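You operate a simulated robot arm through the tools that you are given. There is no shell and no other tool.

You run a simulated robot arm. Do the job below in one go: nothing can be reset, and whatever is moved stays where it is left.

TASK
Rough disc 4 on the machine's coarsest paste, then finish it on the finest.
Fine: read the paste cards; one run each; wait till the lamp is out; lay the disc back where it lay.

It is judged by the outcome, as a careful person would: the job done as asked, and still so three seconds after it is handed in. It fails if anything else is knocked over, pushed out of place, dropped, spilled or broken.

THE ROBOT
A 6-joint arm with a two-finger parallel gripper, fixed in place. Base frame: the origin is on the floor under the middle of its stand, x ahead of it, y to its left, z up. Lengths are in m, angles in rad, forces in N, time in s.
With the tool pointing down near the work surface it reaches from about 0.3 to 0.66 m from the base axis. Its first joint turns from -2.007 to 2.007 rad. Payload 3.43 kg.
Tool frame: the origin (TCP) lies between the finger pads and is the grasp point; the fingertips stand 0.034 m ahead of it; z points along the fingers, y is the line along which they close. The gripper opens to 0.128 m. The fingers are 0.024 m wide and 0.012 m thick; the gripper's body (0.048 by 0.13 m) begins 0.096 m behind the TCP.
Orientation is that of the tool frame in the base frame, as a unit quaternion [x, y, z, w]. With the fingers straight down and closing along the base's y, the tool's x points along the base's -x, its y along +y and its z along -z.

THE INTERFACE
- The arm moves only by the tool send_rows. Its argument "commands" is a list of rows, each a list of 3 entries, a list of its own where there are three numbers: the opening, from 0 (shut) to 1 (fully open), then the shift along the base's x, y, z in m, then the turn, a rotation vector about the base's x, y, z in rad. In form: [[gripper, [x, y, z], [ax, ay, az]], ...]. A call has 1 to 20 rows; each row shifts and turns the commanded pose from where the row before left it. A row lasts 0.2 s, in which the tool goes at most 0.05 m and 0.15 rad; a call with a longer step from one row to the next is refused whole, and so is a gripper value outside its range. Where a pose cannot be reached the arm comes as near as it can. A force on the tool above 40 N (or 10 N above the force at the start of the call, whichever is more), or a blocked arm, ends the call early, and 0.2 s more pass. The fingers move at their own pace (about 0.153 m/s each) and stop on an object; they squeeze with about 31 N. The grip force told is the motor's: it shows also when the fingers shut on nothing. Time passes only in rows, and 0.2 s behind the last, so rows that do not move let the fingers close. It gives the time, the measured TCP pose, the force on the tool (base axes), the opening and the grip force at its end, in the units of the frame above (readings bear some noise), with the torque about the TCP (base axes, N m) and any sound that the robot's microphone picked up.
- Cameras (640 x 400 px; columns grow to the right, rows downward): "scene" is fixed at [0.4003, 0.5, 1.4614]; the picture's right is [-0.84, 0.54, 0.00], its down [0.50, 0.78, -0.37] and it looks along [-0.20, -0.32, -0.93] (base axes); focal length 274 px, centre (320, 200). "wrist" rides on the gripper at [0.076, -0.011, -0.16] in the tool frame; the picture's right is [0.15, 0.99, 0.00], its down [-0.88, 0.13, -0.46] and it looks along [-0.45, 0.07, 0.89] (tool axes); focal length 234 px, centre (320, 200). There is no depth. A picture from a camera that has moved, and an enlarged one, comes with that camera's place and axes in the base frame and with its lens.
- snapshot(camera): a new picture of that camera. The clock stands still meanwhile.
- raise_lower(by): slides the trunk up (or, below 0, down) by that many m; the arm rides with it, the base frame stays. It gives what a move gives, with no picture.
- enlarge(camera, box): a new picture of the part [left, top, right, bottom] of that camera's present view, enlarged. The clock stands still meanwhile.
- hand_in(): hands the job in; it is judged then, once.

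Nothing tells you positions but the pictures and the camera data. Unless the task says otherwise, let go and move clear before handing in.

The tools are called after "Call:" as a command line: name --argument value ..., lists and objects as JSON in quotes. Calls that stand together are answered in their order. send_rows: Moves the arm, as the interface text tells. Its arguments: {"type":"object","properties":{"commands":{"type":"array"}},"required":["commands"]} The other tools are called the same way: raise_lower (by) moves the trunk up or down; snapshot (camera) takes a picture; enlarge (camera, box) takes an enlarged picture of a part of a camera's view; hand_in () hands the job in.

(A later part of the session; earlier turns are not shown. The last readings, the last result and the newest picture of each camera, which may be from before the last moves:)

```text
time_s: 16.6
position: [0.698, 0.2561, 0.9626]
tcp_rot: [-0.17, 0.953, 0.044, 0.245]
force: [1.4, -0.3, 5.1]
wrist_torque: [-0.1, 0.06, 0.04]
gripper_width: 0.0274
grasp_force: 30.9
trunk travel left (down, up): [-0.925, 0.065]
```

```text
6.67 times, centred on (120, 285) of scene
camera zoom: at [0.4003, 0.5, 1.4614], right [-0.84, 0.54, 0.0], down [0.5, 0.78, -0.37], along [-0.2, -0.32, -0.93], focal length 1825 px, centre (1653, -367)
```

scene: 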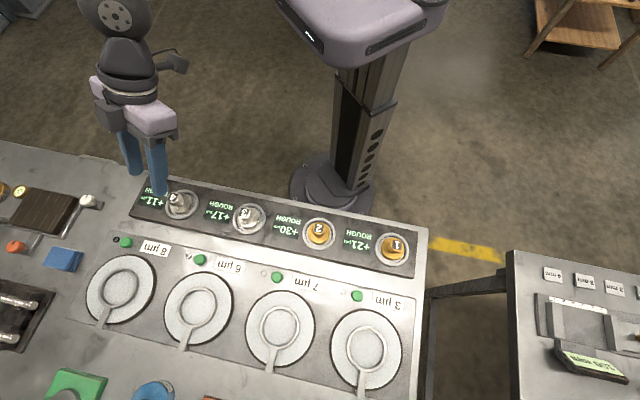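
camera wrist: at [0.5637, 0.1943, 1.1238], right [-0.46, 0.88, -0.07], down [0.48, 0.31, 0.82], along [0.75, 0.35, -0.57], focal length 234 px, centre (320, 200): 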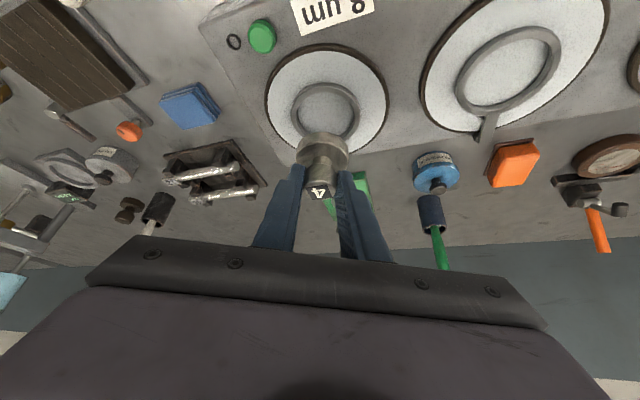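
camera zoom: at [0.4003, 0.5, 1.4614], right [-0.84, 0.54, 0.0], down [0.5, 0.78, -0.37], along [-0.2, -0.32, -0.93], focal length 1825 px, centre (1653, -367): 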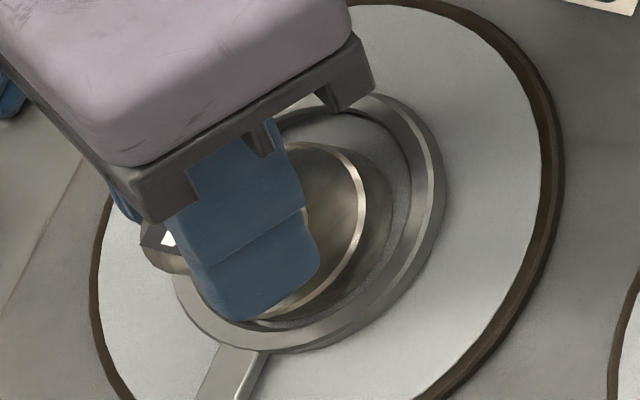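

The disc is flat on the paste plate, centred inside the ring. I'll ease off the pressing force, then open the fingers a little.

Call:
send_rows --commands '[[0.0, [0, 0, 0.001], [0, 0, 0]], [0.3, [0, 0, 0], [0, 0, 0]], [0.4, [0, 0, 0], [0, 0, 0]], [0.4, [0, 0, 0], [0, 0, 0]]]'

Call:
enlarge --camera "wrist" --box '[240, 90, 400, 210]'

```text
time_s: 17.6
position: [0.697, 0.255, 0.9609]
tcp_rot: [-0.169, 0.954, 0.044, 0.243]
force: [-1.1, 0.3, -0.4]
wrist_torque: [-0.02, 0.01, 0.01]
gripper_width: 0.0511
grasp_force: 0.1
trunk travel left (down, up): [-0.925, 0.065]
```

```text
3.33 times, centred on (320, 150) of wrist
camera zoom: at [0.5677, 0.1956, 1.0655], right [-0.46, 0.88, -0.07], down [0.48, 0.31, 0.82], along [0.75, 0.35, -0.57], focal length 781 px, centre (320, 367)
```

zoom: 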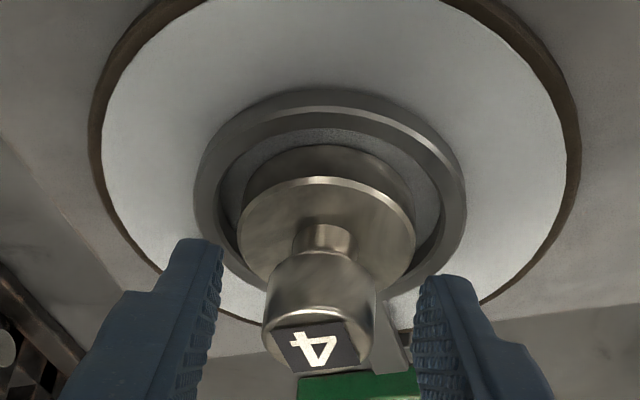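

The disc is released and standing level in the 8 µm ring. I'll lift straight clear and move over the 8 µm start button with the fingers shut.

Call:
send_rows --commands '[[0.4, [0, 0, 0.02], [0, 0, 0]], [0.4, [0, 0, 0.03], [0, 0, 0]], [0.4, [0, 0, 0.02], [0, 0, 0]], [0.0, [-0.013, -0.0265, 0], [0, 0, 0]], [0.0, [-0.013, -0.0265, 0], [0, 0, 0]], [0.0, [-0.0134, -0.0265, 0], [0, 0, 0]], [0.0, [0, 0, 0], [0, 0, 0]], [0.0, [0, 0, 0], [0, 0, 0]]]'

Call:
snapshot --camera "wrist"

Call:
snapshot --camera "scene"

Call:
enlarge --camera "wrist" --box '[240, 60, 440, 210]'

```text
time_s: 19.4
position: [0.6573, 0.1777, 1.0328]
tcp_rot: [-0.169, 0.954, 0.044, 0.244]
force: [0.0, -0.5, 0.1]
wrist_torque: [0.01, -0.03, -0.04]
gripper_width: 0.0
grasp_force: 31.6
trunk travel left (down, up): [-0.925, 0.065]
```

```text
taken
camera wrist: at [0.5278, 0.1176, 1.1358], right [-0.46, 0.88, -0.07], down [0.48, 0.31, 0.82], along [0.75, 0.35, -0.56], focal length 234 px, centre (320, 200)
```

wrist: 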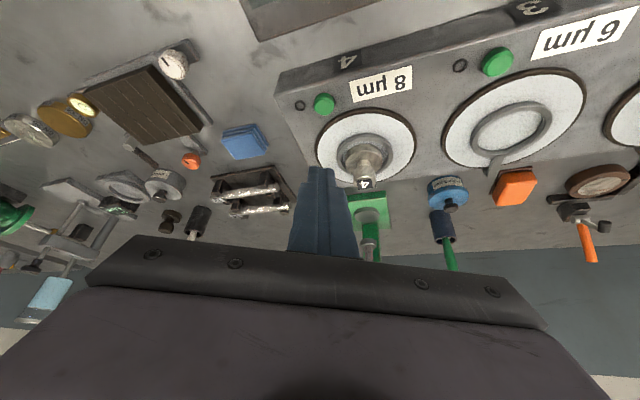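

```text
taken
```

scene: 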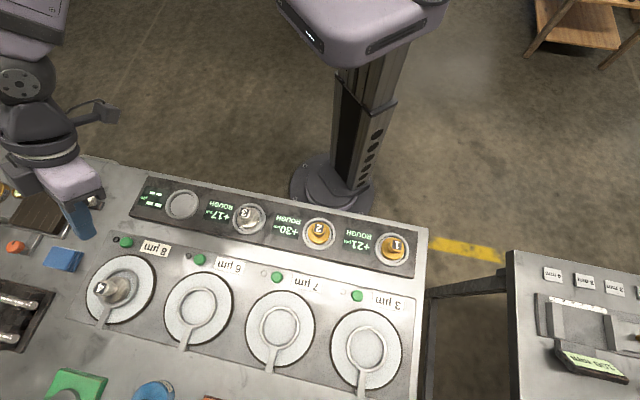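

```text
2.67 times, centred on (340, 135) of wrist
camera zoom: at [0.5278, 0.1176, 1.1358], right [-0.46, 0.88, -0.07], down [0.48, 0.31, 0.82], along [0.75, 0.35, -0.56], focal length 624 px, centre (267, 373)
```

zoom: 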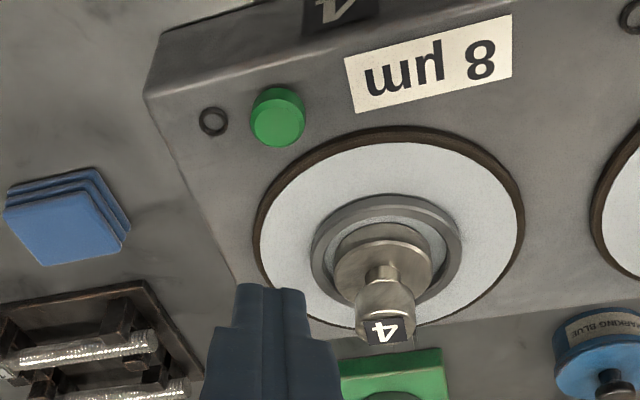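

Disc 4 stands centred in the 8 µm ring, and the start button is at about (0.662, 0.177) with its top near 0.917. I'll lower the shut fingertips onto it, slowly at the end.

Call:
send_rows --commands '[[0.0, [-0.0007, -0.0025, -0.03], [0, 0, 0]], [0.0, [0, 0, -0.025], [0, 0, 0]], [0.0, [0, 0, -0.008], [0, 0, 0]], [0.0, [0, 0, 0], [0, 0, 0]]]'

Call:
enlarge --camera "wrist" --box '[240, 90, 400, 210]'

Call:
enlarge --camera "scene" --box '[60, 210, 180, 300]'

```text
time_s: 20.4
position: [0.6574, 0.1753, 0.9693]
tcp_rot: [-0.17, 0.954, 0.044, 0.244]
force: [-0.5, 0.1, -0.6]
wrist_torque: [-0.01, -0.04, -0.01]
gripper_width: 0.0002
grasp_force: 31.0
trunk travel left (down, up): [-0.925, 0.065]
```

```text
3.33 times, centred on (320, 150) of wrist
camera zoom: at [0.5274, 0.1148, 1.072], right [-0.46, 0.88, -0.07], down [0.48, 0.31, 0.82], along [0.75, 0.35, -0.56], focal length 781 px, centre (320, 367)
```

zoom: 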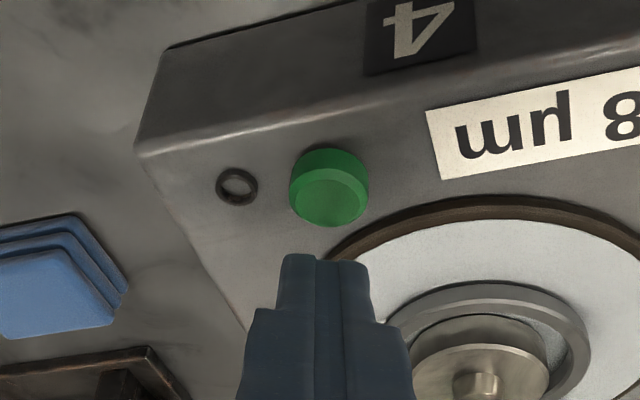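

```text
4.44 times, centred on (120, 255) of scene
camera zoom: at [0.4003, 0.5, 1.4614], right [-0.84, 0.54, 0.0], down [0.5, 0.78, -0.37], along [-0.2, -0.32, -0.93], focal length 1216 px, centre (1209, -44)
```

zoom: 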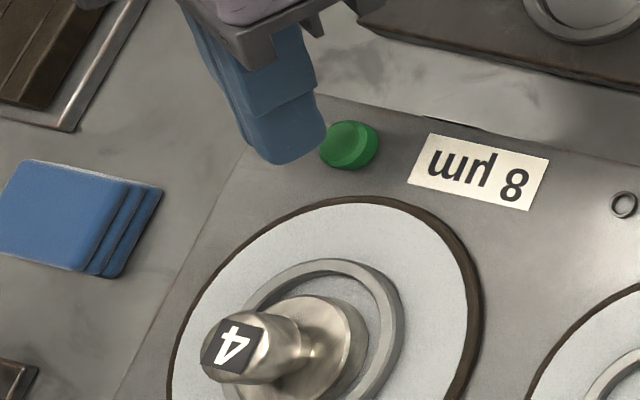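

The fingertips are about 15 mm above the button and lined up to within a few millimetres. I'll press down in small steps.

Call:
send_rows --commands '[[0.0, [-0.002, 0.0005, -0.005], [0, 0, 0]], [0.0, [0, 0, -0.004], [0, 0, 0]], [0.0, [0, 0, -0.003], [0, 0, 0]], [0.0, [0, 0, -0.002], [0, 0, 0]]]'

```text
time_s: 21.4
position: [0.6549, 0.1751, 0.9546]
tcp_rot: [-0.168, 0.954, 0.043, 0.244]
force: [0.1, 0.3, 1.0]
wrist_torque: [-0.01, 0.01, 0.0]
gripper_width: 0.0
grasp_force: 30.8
trunk travel left (down, up): [-0.925, 0.065]
```

Call:
send_rows --commands '[[0.0, [0, 0, -0.002], [0, 0, 0]], [0.0, [0, 0, -0.002], [0, 0, 0]]]'

Call:
enlarge --camera "wrist" --box '[240, 90, 400, 210]'

Call:
enlarge --camera "scene" --box '[60, 210, 180, 300]'

```text
time_s: 22.0
position: [0.6541, 0.1751, 0.9495]
tcp_rot: [-0.169, 0.954, 0.044, 0.243]
force: [0.4, 0.6, 0.7]
wrist_torque: [-0.02, -0.02, 0.02]
gripper_width: 0.0001
grasp_force: 31.1
trunk travel left (down, up): [-0.925, 0.065]
```

```text
3.33 times, centred on (320, 150) of wrist
camera zoom: at [0.525, 0.1149, 1.0541], right [-0.46, 0.89, -0.07], down [0.48, 0.31, 0.82], along [0.75, 0.35, -0.56], focal length 781 px, centre (320, 367)
```

zoom: 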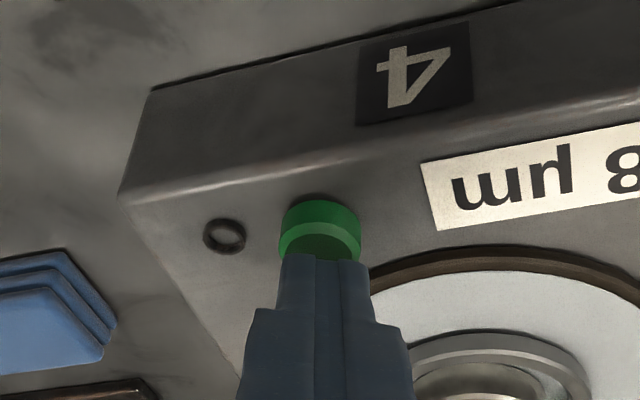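

```text
4.44 times, centred on (120, 255) of scene
camera zoom: at [0.4003, 0.5, 1.4614], right [-0.84, 0.54, 0.0], down [0.5, 0.78, -0.37], along [-0.2, -0.32, -0.93], focal length 1216 px, centre (1209, -44)
```

zoom: 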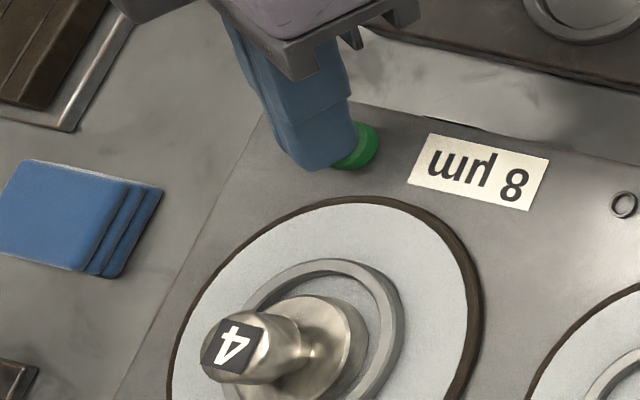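

The tips are just at the button with no contact force yet. I'll continue down in 2 mm steps.

Call:
send_rows --commands '[[0.0, [0, 0, -0.002], [0, 0, 0]], [0.0, [0, 0, -0.002], [0, 0, 0]]]'

Call:
enlarge --camera "wrist" --box '[270, 120, 370, 190]'

```text
time_s: 22.6
position: [0.6546, 0.1754, 0.9458]
tcp_rot: [-0.169, 0.954, 0.044, 0.244]
force: [-1.1, 0.3, 1.0]
wrist_torque: [0.0, 0.01, 0.02]
gripper_width: 0.0001
grasp_force: 30.8
trunk travel left (down, up): [-0.925, 0.065]
```

```text
5.71 times, centred on (320, 155) of wrist
camera zoom: at [0.5254, 0.115, 1.0507], right [-0.46, 0.89, -0.07], down [0.48, 0.31, 0.82], along [0.75, 0.35, -0.56], focal length 1338 px, centre (320, 457)
```

zoom: 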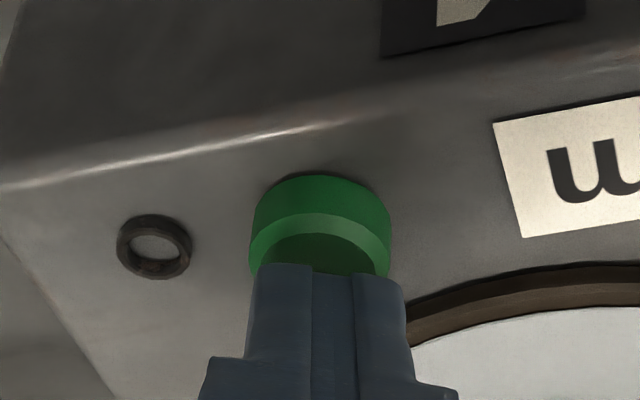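

Still no contact. I'll check the alignment from the scene camera before lowering more.

Call:
enlarge --camera "scene" --box '[100, 222, 150, 258]'

```text
11.11 times, centred on (125, 240) of scene
camera zoom: at [0.4003, 0.5, 1.4614], right [-0.84, 0.54, 0.0], down [0.5, 0.78, -0.37], along [-0.2, -0.32, -0.93], focal length 3041 px, centre (2487, -244)
```

zoom: 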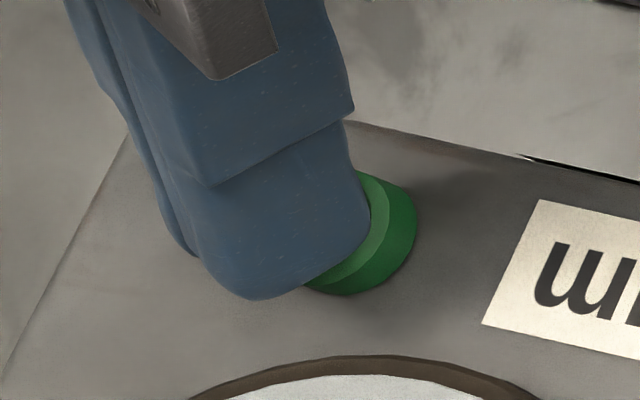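

Cross-checking puts the button top at (0.663, 0.176, 0.9135), so the rounded tips are only just reaching it. I'll trim 3 mm outward and keep pressing gently.

Call:
send_rows --commands '[[0.0, [0.003, -0.001, 0], [0, 0, 0]], [0.0, [0, 0, -0.002], [0, 0, 0]], [0.0, [0, 0, -0.001], [0, 0, 0]]]'

Call:
enlarge --camera "wrist" --box '[270, 120, 370, 190]'

```text
time_s: 23.4
position: [0.658, 0.1737, 0.9427]
tcp_rot: [-0.17, 0.954, 0.044, 0.244]
force: [-1.3, 0.7, 4.0]
wrist_torque: [0.03, 0.03, 0.02]
gripper_width: 0.0
grasp_force: 30.3
trunk travel left (down, up): [-0.925, 0.065]
heard: click
```

```text
5.71 times, centred on (320, 155) of wrist
camera zoom: at [0.5286, 0.1134, 1.0476], right [-0.46, 0.88, -0.07], down [0.48, 0.31, 0.82], along [0.75, 0.35, -0.56], focal length 1338 px, centre (320, 457)
```

zoom: 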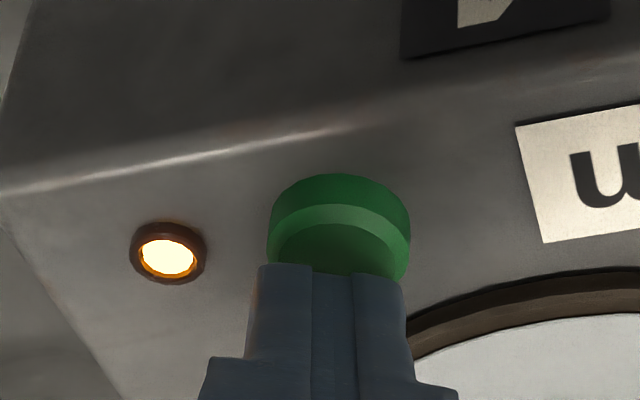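

There was a click and the 8 µm lamp lit. I'll back straight off the button and hold clear while the run goes.

Call:
send_rows --commands '[[0.0, [0, 0, 0.01], [0, 0, 0]], [0.0, [0, 0, 0.025], [0, 0, 0]], [0.0, [0, 0, 0.03], [0, 0, 0]], [0.0, [-0.02, -0.02, 0.01], [0, 0, 0]], [0.0, [0, 0, 0], [0, 0, 0]], [0.0, [0, 0, 0], [0, 0, 0]], [0.0, [0, 0, 0], [0, 0, 0]]]'

Call:
snapshot --camera "wrist"

Call:
snapshot --camera "scene"

```text
time_s: 25.0
position: [0.6384, 0.1534, 1.0178]
tcp_rot: [-0.169, 0.954, 0.043, 0.243]
force: [-0.2, 0.7, -0.9]
wrist_torque: [0.01, 0.0, -0.01]
gripper_width: 0.0
grasp_force: 30.9
trunk travel left (down, up): [-0.925, 0.065]
```

```text
taken
camera wrist: at [0.5082, 0.093, 1.1217], right [-0.46, 0.88, -0.07], down [0.48, 0.31, 0.82], along [0.75, 0.35, -0.57], focal length 234 px, centre (320, 200)
```

wrist: 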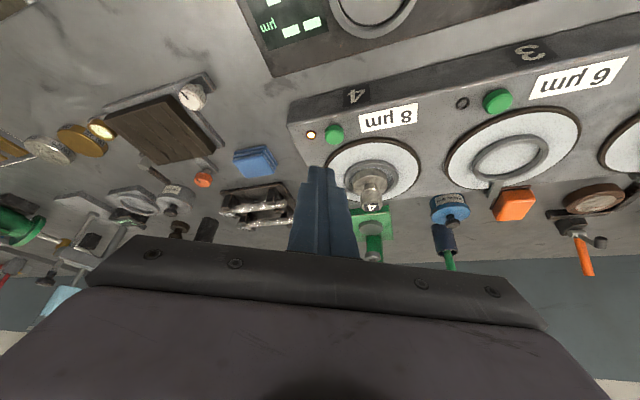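

```text
taken
```

scene: 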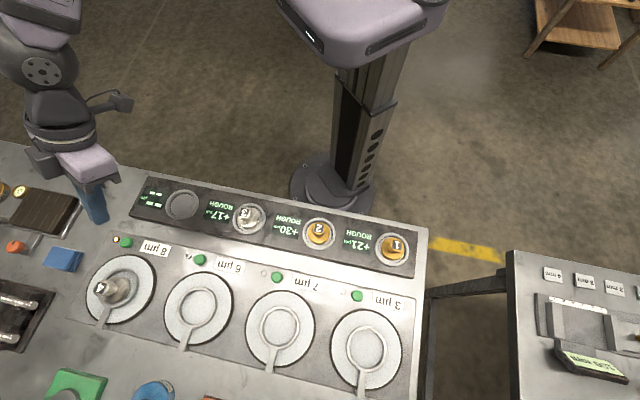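

The lamp glows and the disc is in the ring while the plate runs. I'll wait.

Call:
send_rows --commands '[[0.4, [0, 0, 0], [0, 0, 0]], [0.4, [0, 0, 0], [0, 0, 0]], [0.4, [0, 0, 0], [0, 0, 0]], [0.4, [0, 0, 0], [0, 0, 0]], [0.4, [0, 0, 0], [0, 0, 0]], [0.4, [0, 0, 0], [0, 0, 0]], [0.4, [0, 0, 0], [0, 0, 0]], [0.4, [0, 0, 0], [0, 0, 0]], [0.4, [0, 0, 0], [0, 0, 0]], [0.4, [0, 0, 0], [0, 0, 0]], [0.4, [0, 0, 0], [0, 0, 0]], [0.4, [0, 0, 0], [0, 0, 0]], [0.4, [0, 0, 0], [0, 0, 0]], [0.4, [0, 0, 0], [0, 0, 0]], [0.4, [0, 0, 0], [0, 0, 0]]]'

Call:
enlarge --camera "wrist" --box '[270, 70, 450, 220]'

```text
time_s: 28.2
position: [0.6374, 0.1535, 1.0179]
tcp_rot: [-0.169, 0.954, 0.044, 0.244]
force: [-0.1, -0.1, 0.3]
wrist_torque: [0.04, 0.01, 0.03]
gripper_width: 0.0514
grasp_force: 0.1
trunk travel left (down, up): [-0.925, 0.065]
```

```text
2.67 times, centred on (360, 145) of wrist
camera zoom: at [0.508, 0.0929, 1.1218], right [-0.46, 0.88, -0.07], down [0.48, 0.31, 0.82], along [0.75, 0.35, -0.56], focal length 624 px, centre (213, 347)
```

zoom: 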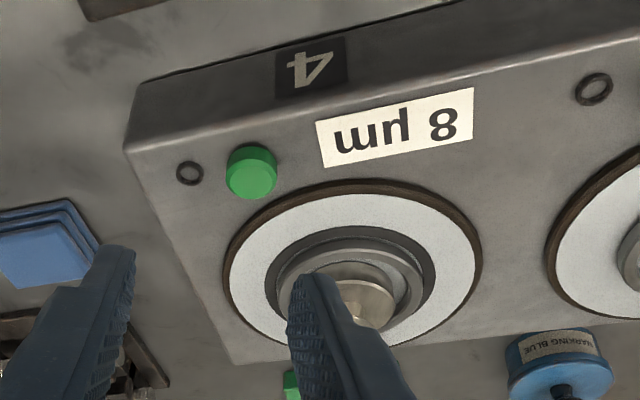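

The lamp is out, so the roughing run is done. I'll go back over the disc and look before gripping.

Call:
send_rows --commands '[[0.4, [0.0197, 0.034, 0.005], [0, 0, 0]], [0.4, [0.0197, 0.034, 0], [0, 0, 0]], [0.4, [0.0197, 0.034, 0], [0, 0, 0]], [0.4, [0, 0, 0], [0, 0, 0]], [0.4, [0, 0, 0], [0, 0, 0]]]'

Call:
snapshot --camera "wrist"

Call:
enlarge --camera "wrist" --box '[240, 60, 400, 180]'

Call:
enlarge --camera "scene" --box '[60, 220, 180, 320]'

```text
time_s: 29.4
position: [0.6983, 0.2541, 1.0227]
tcp_rot: [-0.169, 0.954, 0.044, 0.242]
force: [0.0, -1.3, -0.8]
wrist_torque: [-0.02, -0.01, 0.01]
gripper_width: 0.0513
grasp_force: 0.1
trunk travel left (down, up): [-0.925, 0.065]
```

```text
taken
camera wrist: at [0.5698, 0.1949, 1.1272], right [-0.46, 0.88, -0.07], down [0.48, 0.31, 0.82], along [0.75, 0.35, -0.57], focal length 234 px, centre (320, 200)
```

wrist: 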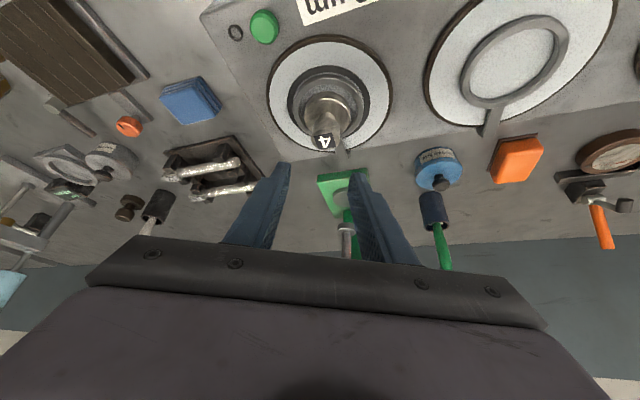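

```text
3.33 times, centred on (320, 120) of wrist
camera zoom: at [0.5698, 0.1949, 1.1272], right [-0.46, 0.88, -0.07], down [0.48, 0.31, 0.82], along [0.75, 0.35, -0.57], focal length 781 px, centre (320, 467)
```

zoom: 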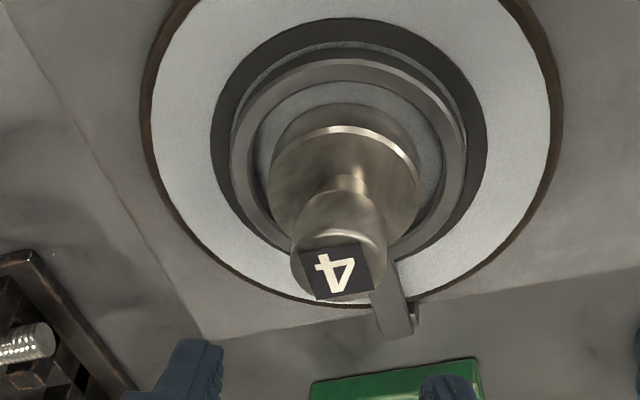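

```text
4.00 times, centred on (120, 270) of scene
camera zoom: at [0.4003, 0.5, 1.4614], right [-0.84, 0.54, 0.0], down [0.5, 0.78, -0.37], along [-0.2, -0.32, -0.93], focal length 1095 px, centre (1120, -80)
```

zoom: 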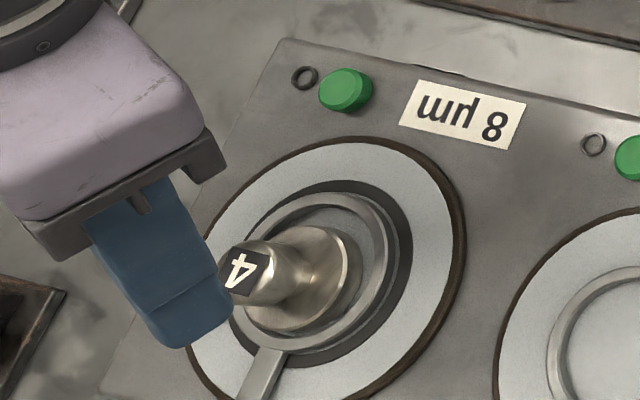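

The disc is still standing level in the ring, its knob about 4 mm outward of my last grip line. I'll correct for that, lower partway and recheck.

Call:
send_rows --commands '[[0.4, [0.0033, 0.003, -0.02], [0, 0, 0]], [0.4, [0, 0, -0.015], [0, 0, 0]], [0.4, [0, 0, 0], [0, 0, 0]]]'

Call:
enlarge --camera "wrist" --box '[240, 90, 400, 210]'

```text
time_s: 30.2
position: [0.7012, 0.2568, 0.9878]
tcp_rot: [-0.169, 0.954, 0.044, 0.244]
force: [0.3, 0.2, 0.1]
wrist_torque: [0.01, -0.03, -0.01]
gripper_width: 0.0513
grasp_force: 0.0
trunk travel left (down, up): [-0.925, 0.065]
```

```text
3.33 times, centred on (320, 150) of wrist
camera zoom: at [0.5718, 0.1971, 1.0922], right [-0.46, 0.88, -0.07], down [0.48, 0.31, 0.82], along [0.75, 0.35, -0.56], focal length 781 px, centre (320, 367)
```

zoom: 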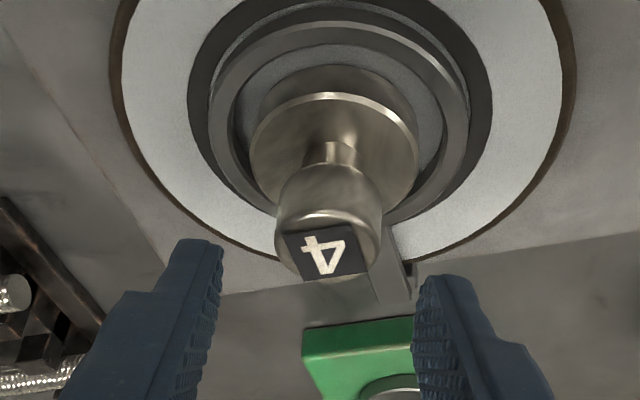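

The knob is centred between the fingers. I'll lower the remaining 26 mm and close.

Call:
send_rows --commands '[[0.4, [-0.0019, -0.0004, -0.012], [0, 0, 0]], [0.4, [0, 0, -0.009], [0, 0, 0]], [0.4, [0, 0, -0.005], [0, 0, 0]], [0.4, [0, 0, 0], [0, 0, 0]]]'

Call:
enlarge --camera "wrist" --box '[240, 90, 400, 210]'

```text
time_s: 31.2
position: [0.6996, 0.2576, 0.9617]
tcp_rot: [-0.169, 0.954, 0.044, 0.244]
force: [-0.2, 0.1, -0.2]
wrist_torque: [0.02, 0.01, 0.03]
gripper_width: 0.0514
grasp_force: 0.1
trunk travel left (down, up): [-0.925, 0.065]
```

```text
3.33 times, centred on (320, 150) of wrist
camera zoom: at [0.5699, 0.1974, 1.0659], right [-0.46, 0.88, -0.07], down [0.48, 0.31, 0.82], along [0.75, 0.35, -0.56], focal length 781 px, centre (320, 367)
```

zoom: 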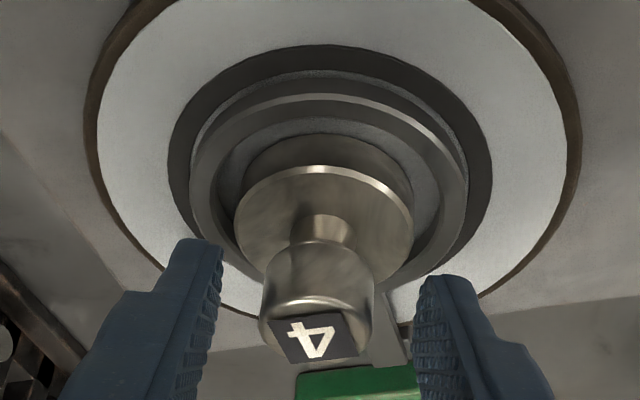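

Well placed around the head. I'll trim 2 mm inward and close the grip.

Call:
send_rows --commands '[[0.4, [-0.0019, -0.0012, 0], [0, 0, 0]], [0.2, [0, 0, 0], [0, 0, 0]], [0.0, [0, 0, 0], [0, 0, 0]], [0.0, [0, 0, 0], [0, 0, 0]], [0.0, [0, 0, 0], [0, 0, 0]]]'

Call:
enlarge --camera "wrist" --box '[240, 90, 400, 210]'

Call:
enlarge --camera "scene" --box '[60, 220, 180, 320]'

```text
time_s: 32.4
position: [0.6984, 0.256, 0.9616]
tcp_rot: [-0.17, 0.954, 0.043, 0.243]
force: [-1.2, -1.1, -0.3]
wrist_torque: [-0.03, 0.05, -0.01]
gripper_width: 0.0271
grasp_force: 30.8
trunk travel left (down, up): [-0.925, 0.065]
```

```text
3.33 times, centred on (320, 150) of wrist
camera zoom: at [0.5677, 0.1965, 1.066], right [-0.46, 0.88, -0.07], down [0.48, 0.31, 0.82], along [0.75, 0.35, -0.57], focal length 781 px, centre (320, 367)
```

zoom: 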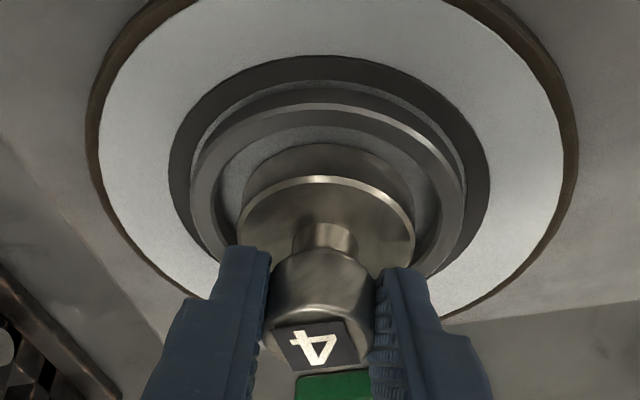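

```text
4.00 times, centred on (120, 270) of scene
camera zoom: at [0.4003, 0.5, 1.4614], right [-0.84, 0.54, 0.0], down [0.5, 0.78, -0.37], along [-0.2, -0.32, -0.93], focal length 1095 px, centre (1120, -80)
```

zoom: 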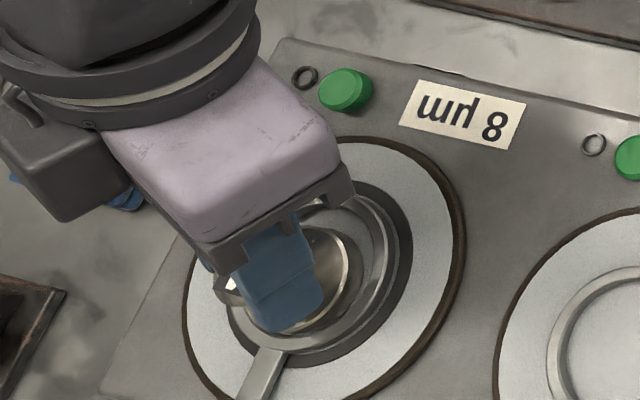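

The disc is gripped exactly as before. I'll lift it straight out of the ring.

Call:
send_rows --commands '[[0.0, [0, 0, 0.004], [0, 0, 0]], [0.0, [0, 0, 0.01], [0, 0, 0]], [0.0, [0, 0, 0.02], [0, 0, 0]], [0.0, [0, 0, 0.025], [0, 0, 0]], [0.0, [0, 0, 0.015], [0, 0, 0]], [0.0, [0, 0, 0], [0, 0, 0]]]'

Call:
snapshot --camera "wrist"

```text
time_s: 33.8
position: [0.6955, 0.2558, 1.0359]
tcp_rot: [-0.17, 0.954, 0.044, 0.243]
force: [-0.2, 0.7, -3.1]
wrist_torque: [0.0, 0.01, 0.01]
gripper_width: 0.0269
grasp_force: 30.9
trunk travel left (down, up): [-0.925, 0.065]
```

```text
taken
camera wrist: at [0.5659, 0.1964, 1.1403], right [-0.46, 0.88, -0.07], down [0.48, 0.31, 0.82], along [0.75, 0.35, -0.57], focal length 234 px, centre (320, 200)
```

wrist: 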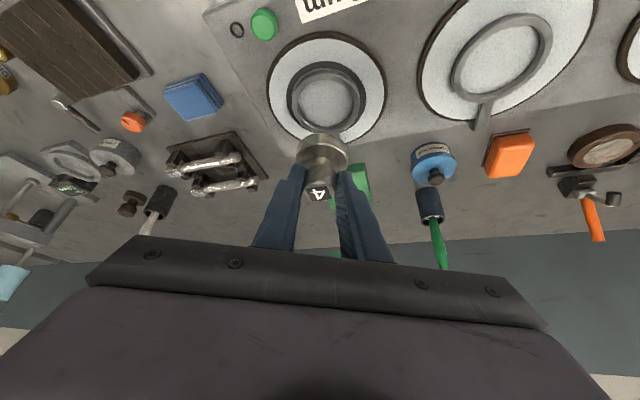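

The disc is clear and hanging level. I'll carry it along the row of plates to above the 3 µm station, turning the tool with the arm.

Call:
send_rows --commands '[[0.0, [-0.0211, 0.02105, 0], [0, 0, 0.0421]], [0.0, [-0.0211, 0.02105, 0], [0, 0, 0.0421]], [0.0, [-0.0211, 0.02105, 0], [0, 0, 0.0421]], [0.0, [-0.0211, 0.02105, 0], [0, 0, 0.0421]], [0.0, [-0.0211, 0.02105, 0], [0, 0, 0.0421]], [0.0, [-0.0211, 0.02105, 0], [0, 0, 0.0421]], [0.0, [-0.0211, 0.02105, 0], [0, 0, 0.0421]], [0.0, [-0.0211, 0.02105, 0], [0, 0, 0.0421]], [0.0, [0, 0, 0], [0, 0, 0]]]'

Call:
send_rows --commands '[[0.0, [-0.0211, 0.02105, 0], [0, 0, 0.0421]], [0.0, [-0.0211, 0.02105, 0], [0, 0, 0.0421]], [0.0, [-0.0211, 0.02105, 0], [0, 0, 0.0421]], [0.0, [-0.0211, 0.02105, 0], [0, 0, 0.0421]], [0.0, [-0.0211, 0.02105, 0], [0, 0, 0.0421]], [0.0, [-0.0211, 0.02105, 0], [0, 0, 0.0421]], [0.0, [-0.0211, 0.02105, 0], [0, 0, 0.0421]], [0.0, [-0.0211, 0.02105, 0], [0, 0, 0.0421]], [0.0, [0, 0, 0], [0, 0, 0]]]'

Call:
snapshot --camera "wrist"

Call:
snapshot --camera "scene"

```text
time_s: 35.8
position: [0.5282, 0.4272, 1.0356]
tcp_rot: [-0.326, 0.912, 0.084, 0.232]
force: [0.2, -0.5, -2.6]
wrist_torque: [-0.02, 0.06, 0.03]
gripper_width: 0.0271
grasp_force: 30.8
trunk travel left (down, up): [-0.925, 0.065]
```

```text
time_s: 37.8
position: [0.3613, 0.5966, 1.0364]
tcp_rot: [-0.474, 0.845, 0.121, 0.215]
force: [-0.5, -0.7, -2.5]
wrist_torque: [-0.01, -0.03, 0.03]
gripper_width: 0.027
grasp_force: 31.2
trunk travel left (down, up): [-0.925, 0.065]
```

```text
taken
camera wrist: at [0.2966, 0.4678, 1.1404], right [-0.91, 0.4, -0.07], down [0.18, 0.54, 0.82], along [0.37, 0.74, -0.57], focal length 234 px, centre (320, 200)
```

wrist: 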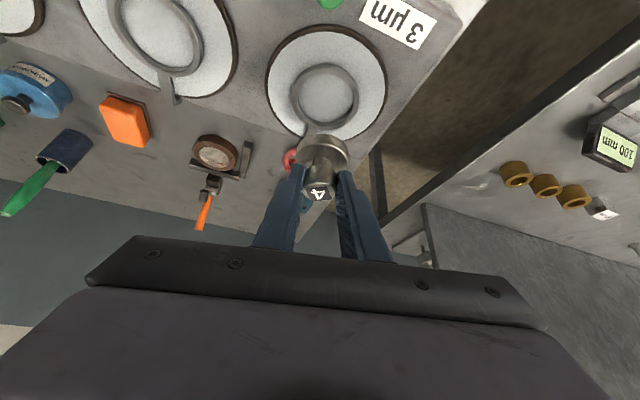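

```text
taken
```

scene: 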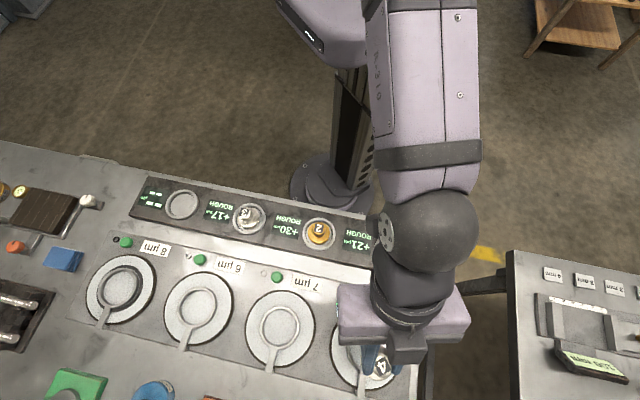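

The disc is near the 3 µm ring. I'll enlarge to line it up.

Call:
enlarge --camera "wrist" --box '[230, 30, 420, 190]'

Call:
enlarge --camera "scene" --box '[310, 280, 440, 400]'

```text
2.50 times, centred on (325, 110) of wrist
camera zoom: at [0.2966, 0.4678, 1.1404], right [-0.91, 0.4, -0.07], down [0.18, 0.54, 0.82], along [0.37, 0.74, -0.57], focal length 585 px, centre (308, 425)
```

zoom: 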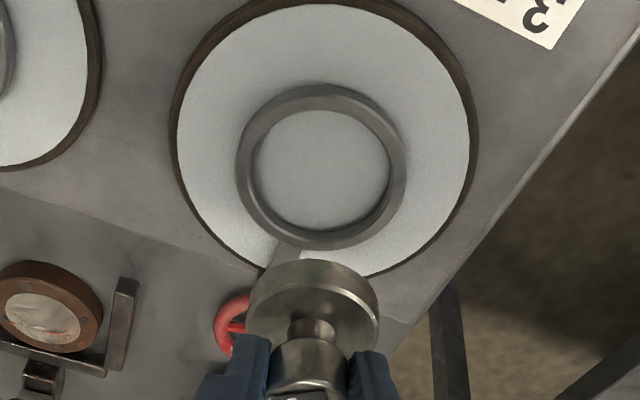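

```text
3.33 times, centred on (375, 340) of scene
camera zoom: at [0.4003, 0.5, 1.4614], right [-0.84, 0.54, 0.0], down [0.5, 0.78, -0.37], along [-0.2, -0.32, -0.93], focal length 912 px, centre (137, -267)
```

zoom: 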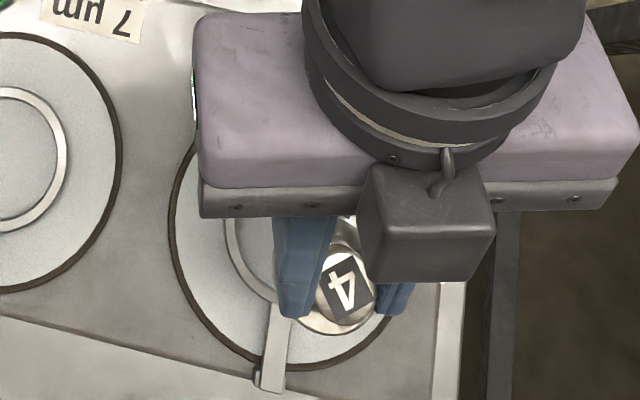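

The disc sits about 6 mm too far out, so I'll pull it in by that much. Then I'll lower partway over the 3 µm ring and check again.

Call:
send_rows --commands '[[0.0, [-0.0012, -0.006, -0.015], [0, 0, 0]], [0.0, [0, 0, -0.02], [0, 0, 0]], [0.0, [0, 0, -0.02], [0, 0, 0]], [0.0, [0, 0, 0], [0, 0, 0]]]'

Call:
enlarge --camera "wrist" --box '[230, 60, 420, 220]'

Call:
enlarge --camera "scene" --box '[310, 290, 430, 400]'

```text
time_s: 38.8
position: [0.3576, 0.5905, 0.9816]
tcp_rot: [-0.475, 0.845, 0.122, 0.215]
force: [0.1, 0.7, -2.6]
wrist_torque: [-0.01, -0.01, -0.02]
gripper_width: 0.0269
grasp_force: 30.9
trunk travel left (down, up): [-0.925, 0.065]
```

```text
2.50 times, centred on (325, 140) of wrist
camera zoom: at [0.2937, 0.4609, 1.086], right [-0.91, 0.4, -0.07], down [0.18, 0.54, 0.82], along [0.37, 0.74, -0.56], focal length 585 px, centre (308, 350)
```

zoom: 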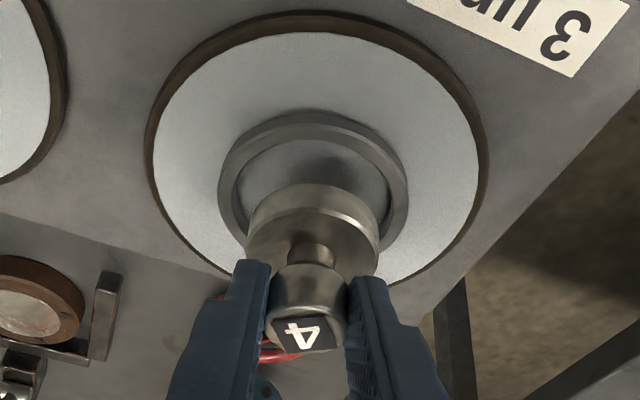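

```text
3.64 times, centred on (370, 345) of scene
camera zoom: at [0.4003, 0.5, 1.4614], right [-0.84, 0.54, 0.0], down [0.5, 0.78, -0.37], along [-0.2, -0.32, -0.93], focal length 995 px, centre (138, -327)
```

zoom: 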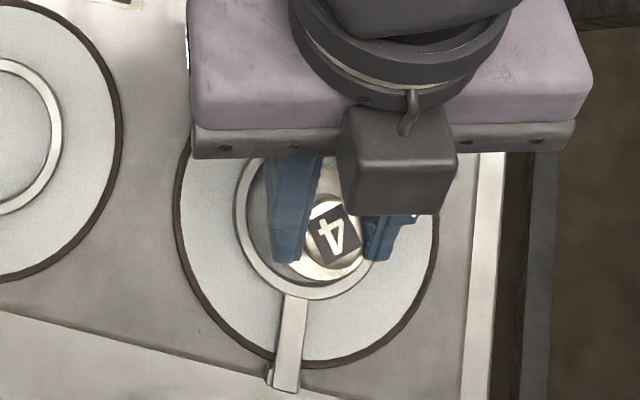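

The ring is now about 4.5 mm further out and 2 mm to the side of the disc. I'll correct and lower a bit, staying above the ring.

Call:
send_rows --commands '[[0.0, [0.0042, 0.0028, 0], [0, 0, 0]], [0.0, [0, 0, -0.004], [0, 0, 0]], [0.0, [0, 0, 0], [0, 0, 0]]]'

Call:
enlarge --camera "wrist" --box '[230, 60, 420, 220]'

Call:
enlarge --camera "scene" --box '[310, 290, 430, 400]'

```text
time_s: 39.6
position: [0.3625, 0.5929, 0.9759]
tcp_rot: [-0.474, 0.845, 0.121, 0.215]
force: [-0.5, 0.4, -2.7]
wrist_torque: [0.0, 0.02, 0.01]
gripper_width: 0.0273
grasp_force: 30.5
trunk travel left (down, up): [-0.925, 0.065]
```

```text
2.50 times, centred on (325, 140) of wrist
camera zoom: at [0.2986, 0.4634, 1.081], right [-0.91, 0.4, -0.07], down [0.18, 0.54, 0.82], along [0.37, 0.74, -0.57], focal length 585 px, centre (308, 350)
```

zoom: 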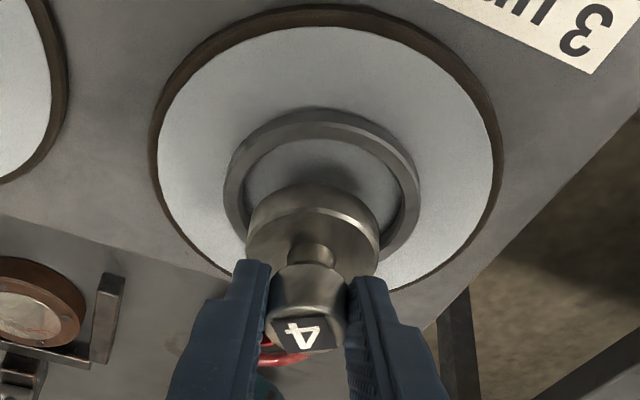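

```text
3.64 times, centred on (370, 345) of scene
camera zoom: at [0.4003, 0.5, 1.4614], right [-0.84, 0.54, 0.0], down [0.5, 0.78, -0.37], along [-0.2, -0.32, -0.93], focal length 995 px, centre (138, -327)
```

zoom: 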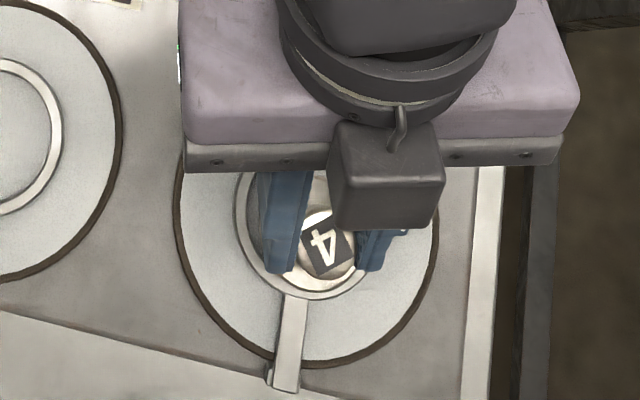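

Alignment now matches the good 8 µm placement to within about 1 mm in the wrist view. I'll double-check the near edge from the scene camera.

Call:
enlarge --camera "scene" --box '[365, 340, 425, 380]'

Call:
enlarge --camera "wrist" --box '[275, 95, 375, 170]'

```text
10.00 times, centred on (395, 360) of scene
camera zoom: at [0.4003, 0.5, 1.4614], right [-0.84, 0.54, 0.0], down [0.5, 0.78, -0.37], along [-0.2, -0.32, -0.93], focal length 2737 px, centre (-430, -1400)
```

zoom: 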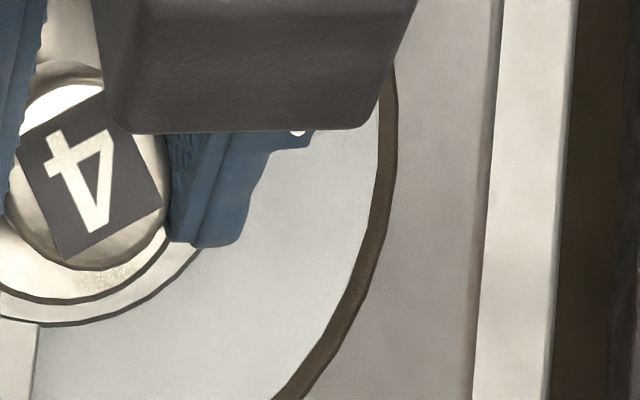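

```text
5.33 times, centred on (325, 132) of wrist
camera zoom: at [0.2986, 0.4634, 1.081], right [-0.91, 0.4, -0.07], down [0.18, 0.54, 0.82], along [0.37, 0.74, -0.57], focal length 1249 px, centre (293, 560)
```

zoom: 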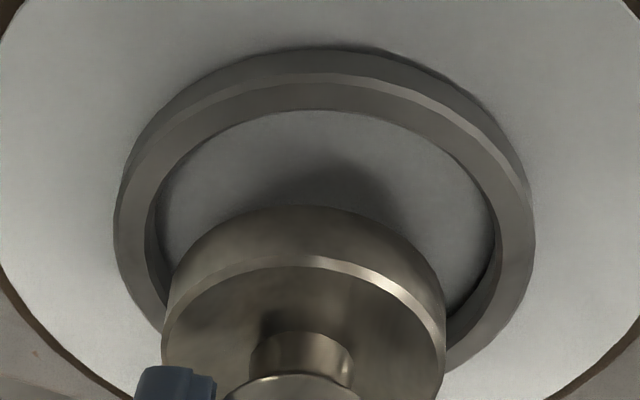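

Both views say the disc is still about 2 mm too far out and 2 mm off sideways. I'll trim that and lower gently until it touches.

Call:
send_rows --commands '[[0.0, [-0.0026, -0.001, 0], [0, 0, 0]], [0.0, [0, 0, -0.003], [0, 0, 0]], [0.0, [0, 0, -0.003], [0, 0, 0]], [0.0, [0, 0, -0.002], [0, 0, 0]], [0.0, [0, 0, 0], [0, 0, 0]]]'

Call:
enlarge --camera "wrist" --box '[275, 95, 375, 170]'

```text
time_s: 40.8
position: [0.3595, 0.5912, 0.9693]
tcp_rot: [-0.474, 0.845, 0.121, 0.214]
force: [-0.3, -0.4, -2.3]
wrist_torque: [-0.06, 0.0, -0.01]
gripper_width: 0.0271
grasp_force: 31.0
trunk travel left (down, up): [-0.925, 0.065]
```

```text
5.33 times, centred on (325, 132) of wrist
camera zoom: at [0.2956, 0.4625, 1.0732], right [-0.91, 0.4, -0.07], down [0.18, 0.54, 0.82], along [0.37, 0.74, -0.57], focal length 1249 px, centre (293, 560)
```

zoom: 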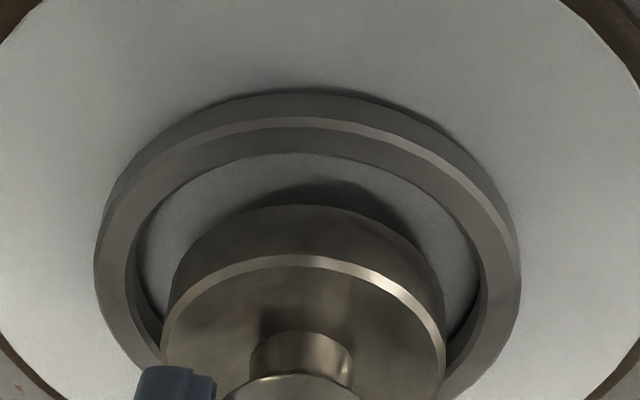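

Centred now. I'll lower in 2 mm steps to contact.

Call:
send_rows --commands '[[0.0, [0, 0, -0.002], [0, 0, 0]], [0.0, [0, 0, -0.002], [0, 0, 0]], [0.0, [0, 0, 0], [0, 0, 0]]]'

```text
time_s: 41.6
position: [0.3597, 0.5912, 0.9662]
tcp_rot: [-0.474, 0.845, 0.122, 0.216]
force: [0.2, 1.3, -2.3]
wrist_torque: [-0.02, 0.03, -0.04]
gripper_width: 0.0271
grasp_force: 31.1
trunk travel left (down, up): [-0.925, 0.065]
```

Call:
send_rows --commands '[[0.0, [0, 0, -0.002], [0, 0, 0]], [0.0, [0, 0, -0.001], [0, 0, 0]], [0.0, [0, 0, 0], [0, 0, 0]]]'

Call:
enlarge --camera "wrist" --box '[275, 95, 375, 170]'

```text
time_s: 42.4
position: [0.36, 0.5897, 0.962]
tcp_rot: [-0.474, 0.845, 0.122, 0.216]
force: [-0.4, 1.2, -1.3]
wrist_torque: [-0.04, -0.01, 0.02]
gripper_width: 0.0274
grasp_force: 30.9
trunk travel left (down, up): [-0.925, 0.065]
```

```text
5.33 times, centred on (325, 132) of wrist
camera zoom: at [0.2957, 0.4623, 1.066], right [-0.91, 0.4, -0.07], down [0.18, 0.54, 0.82], along [0.37, 0.74, -0.56], focal length 1249 px, centre (293, 560)
```

zoom: 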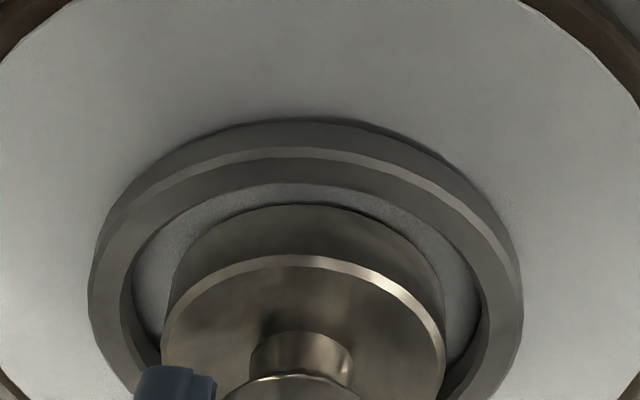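

The first trace of contact is showing. I'll lower one more millimetre.

Call:
send_rows --commands '[[0.0, [0, 0, -0.001], [0, 0, 0]], [0.0, [0, 0, 0], [0, 0, 0]]]'

```text
time_s: 43.0
position: [0.3596, 0.5906, 0.962]
tcp_rot: [-0.474, 0.844, 0.123, 0.217]
force: [-0.8, 0.0, 2.8]
wrist_torque: [-0.11, 0.04, 0.01]
gripper_width: 0.0273
grasp_force: 31.6
trunk travel left (down, up): [-0.925, 0.065]
```

The disc is resting on the 3 µm plate. I'll release it, check, then lift clear.

Call:
send_rows --commands '[[0.0, [0, 0, 0.0008], [0, 0, 0]], [0.3, [0, 0, 0], [0, 0, 0]], [0.4, [0, 0, 0], [0, 0, 0]], [0.4, [0, 0, 0], [0, 0, 0]]]'

Call:
enlarge --camera "wrist" --box '[240, 90, 400, 210]'

```text
time_s: 44.0
position: [0.359, 0.5916, 0.9628]
tcp_rot: [-0.475, 0.845, 0.122, 0.215]
force: [-0.3, 0.1, -0.2]
wrist_torque: [0.05, 0.01, 0.0]
gripper_width: 0.0511
grasp_force: 0.1
trunk travel left (down, up): [-0.925, 0.065]
```

```text
3.33 times, centred on (320, 150) of wrist
camera zoom: at [0.2957, 0.4621, 1.066], right [-0.91, 0.4, -0.07], down [0.18, 0.54, 0.82], along [0.37, 0.74, -0.56], focal length 781 px, centre (320, 367)
```

zoom: 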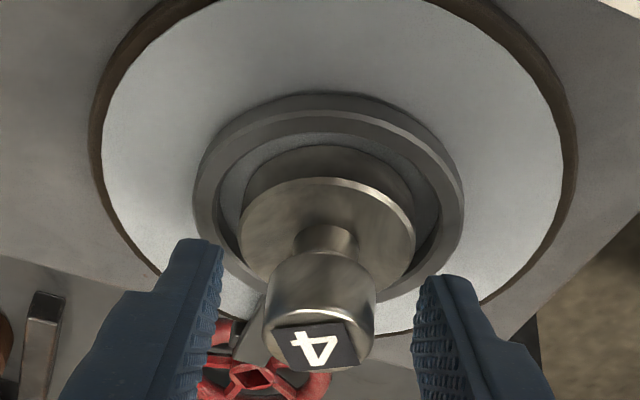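

The disc stands level in the 3 µm ring. I'll lift straight clear and move over the 3 µm start button with shut fingers.

Call:
send_rows --commands '[[0.4, [0, 0, 0.02], [0, 0, 0]], [0.4, [0, 0, 0.03], [0, 0, 0]], [0.4, [0, 0, 0.02], [0, 0, 0]], [0.0, [-0.0133, -0.027, 0], [0, 0, 0]], [0.0, [-0.0133, -0.027, 0], [0, 0, 0]], [0.0, [-0.0133, -0.027, 0], [0, 0, 0]], [0.0, [0, 0, 0], [0, 0, 0]], [0.0, [0, 0, 0], [0, 0, 0]]]'

Call:
snapshot --camera "wrist"

Call:
enlarge --camera "wrist" --box '[240, 50, 440, 200]'

Call:
snapshot --camera "scene"

```text
time_s: 45.8
position: [0.3191, 0.5083, 1.0331]
tcp_rot: [-0.475, 0.844, 0.122, 0.216]
force: [-0.1, 0.4, -0.3]
wrist_torque: [-0.01, -0.02, -0.01]
gripper_width: 0.0
grasp_force: 30.8
trunk travel left (down, up): [-0.925, 0.065]
```

```text
taken
camera wrist: at [0.2549, 0.3807, 1.1368], right [-0.91, 0.4, -0.07], down [0.18, 0.54, 0.82], along [0.37, 0.74, -0.56], focal length 234 px, centre (320, 200)
```

wrist: 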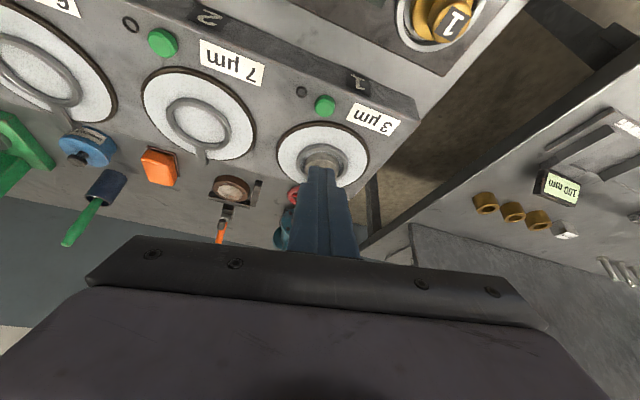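

```text
2.67 times, centred on (340, 125) of wrist
camera zoom: at [0.2549, 0.3807, 1.1368], right [-0.91, 0.4, -0.07], down [0.18, 0.54, 0.82], along [0.37, 0.74, -0.56], focal length 624 px, centre (267, 400)
```

zoom: 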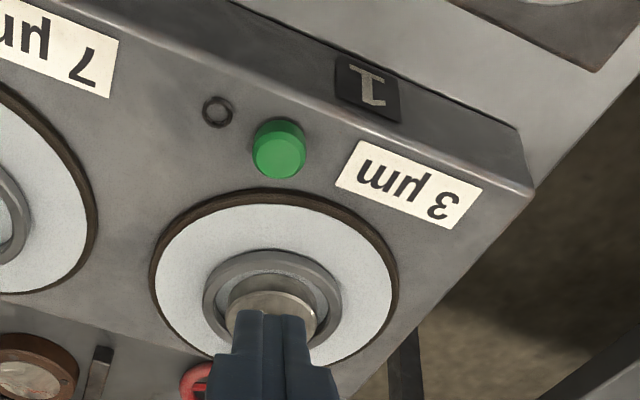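

```text
taken
```

scene: 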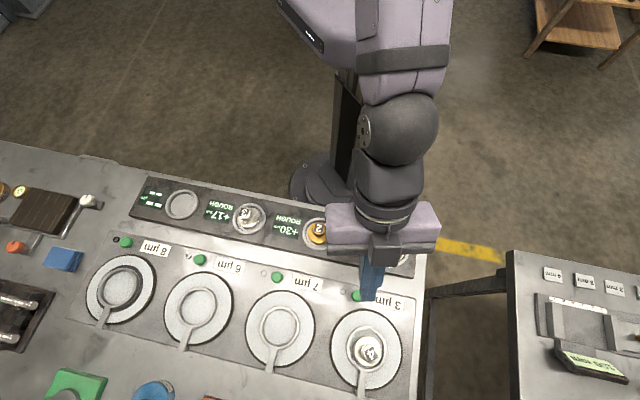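

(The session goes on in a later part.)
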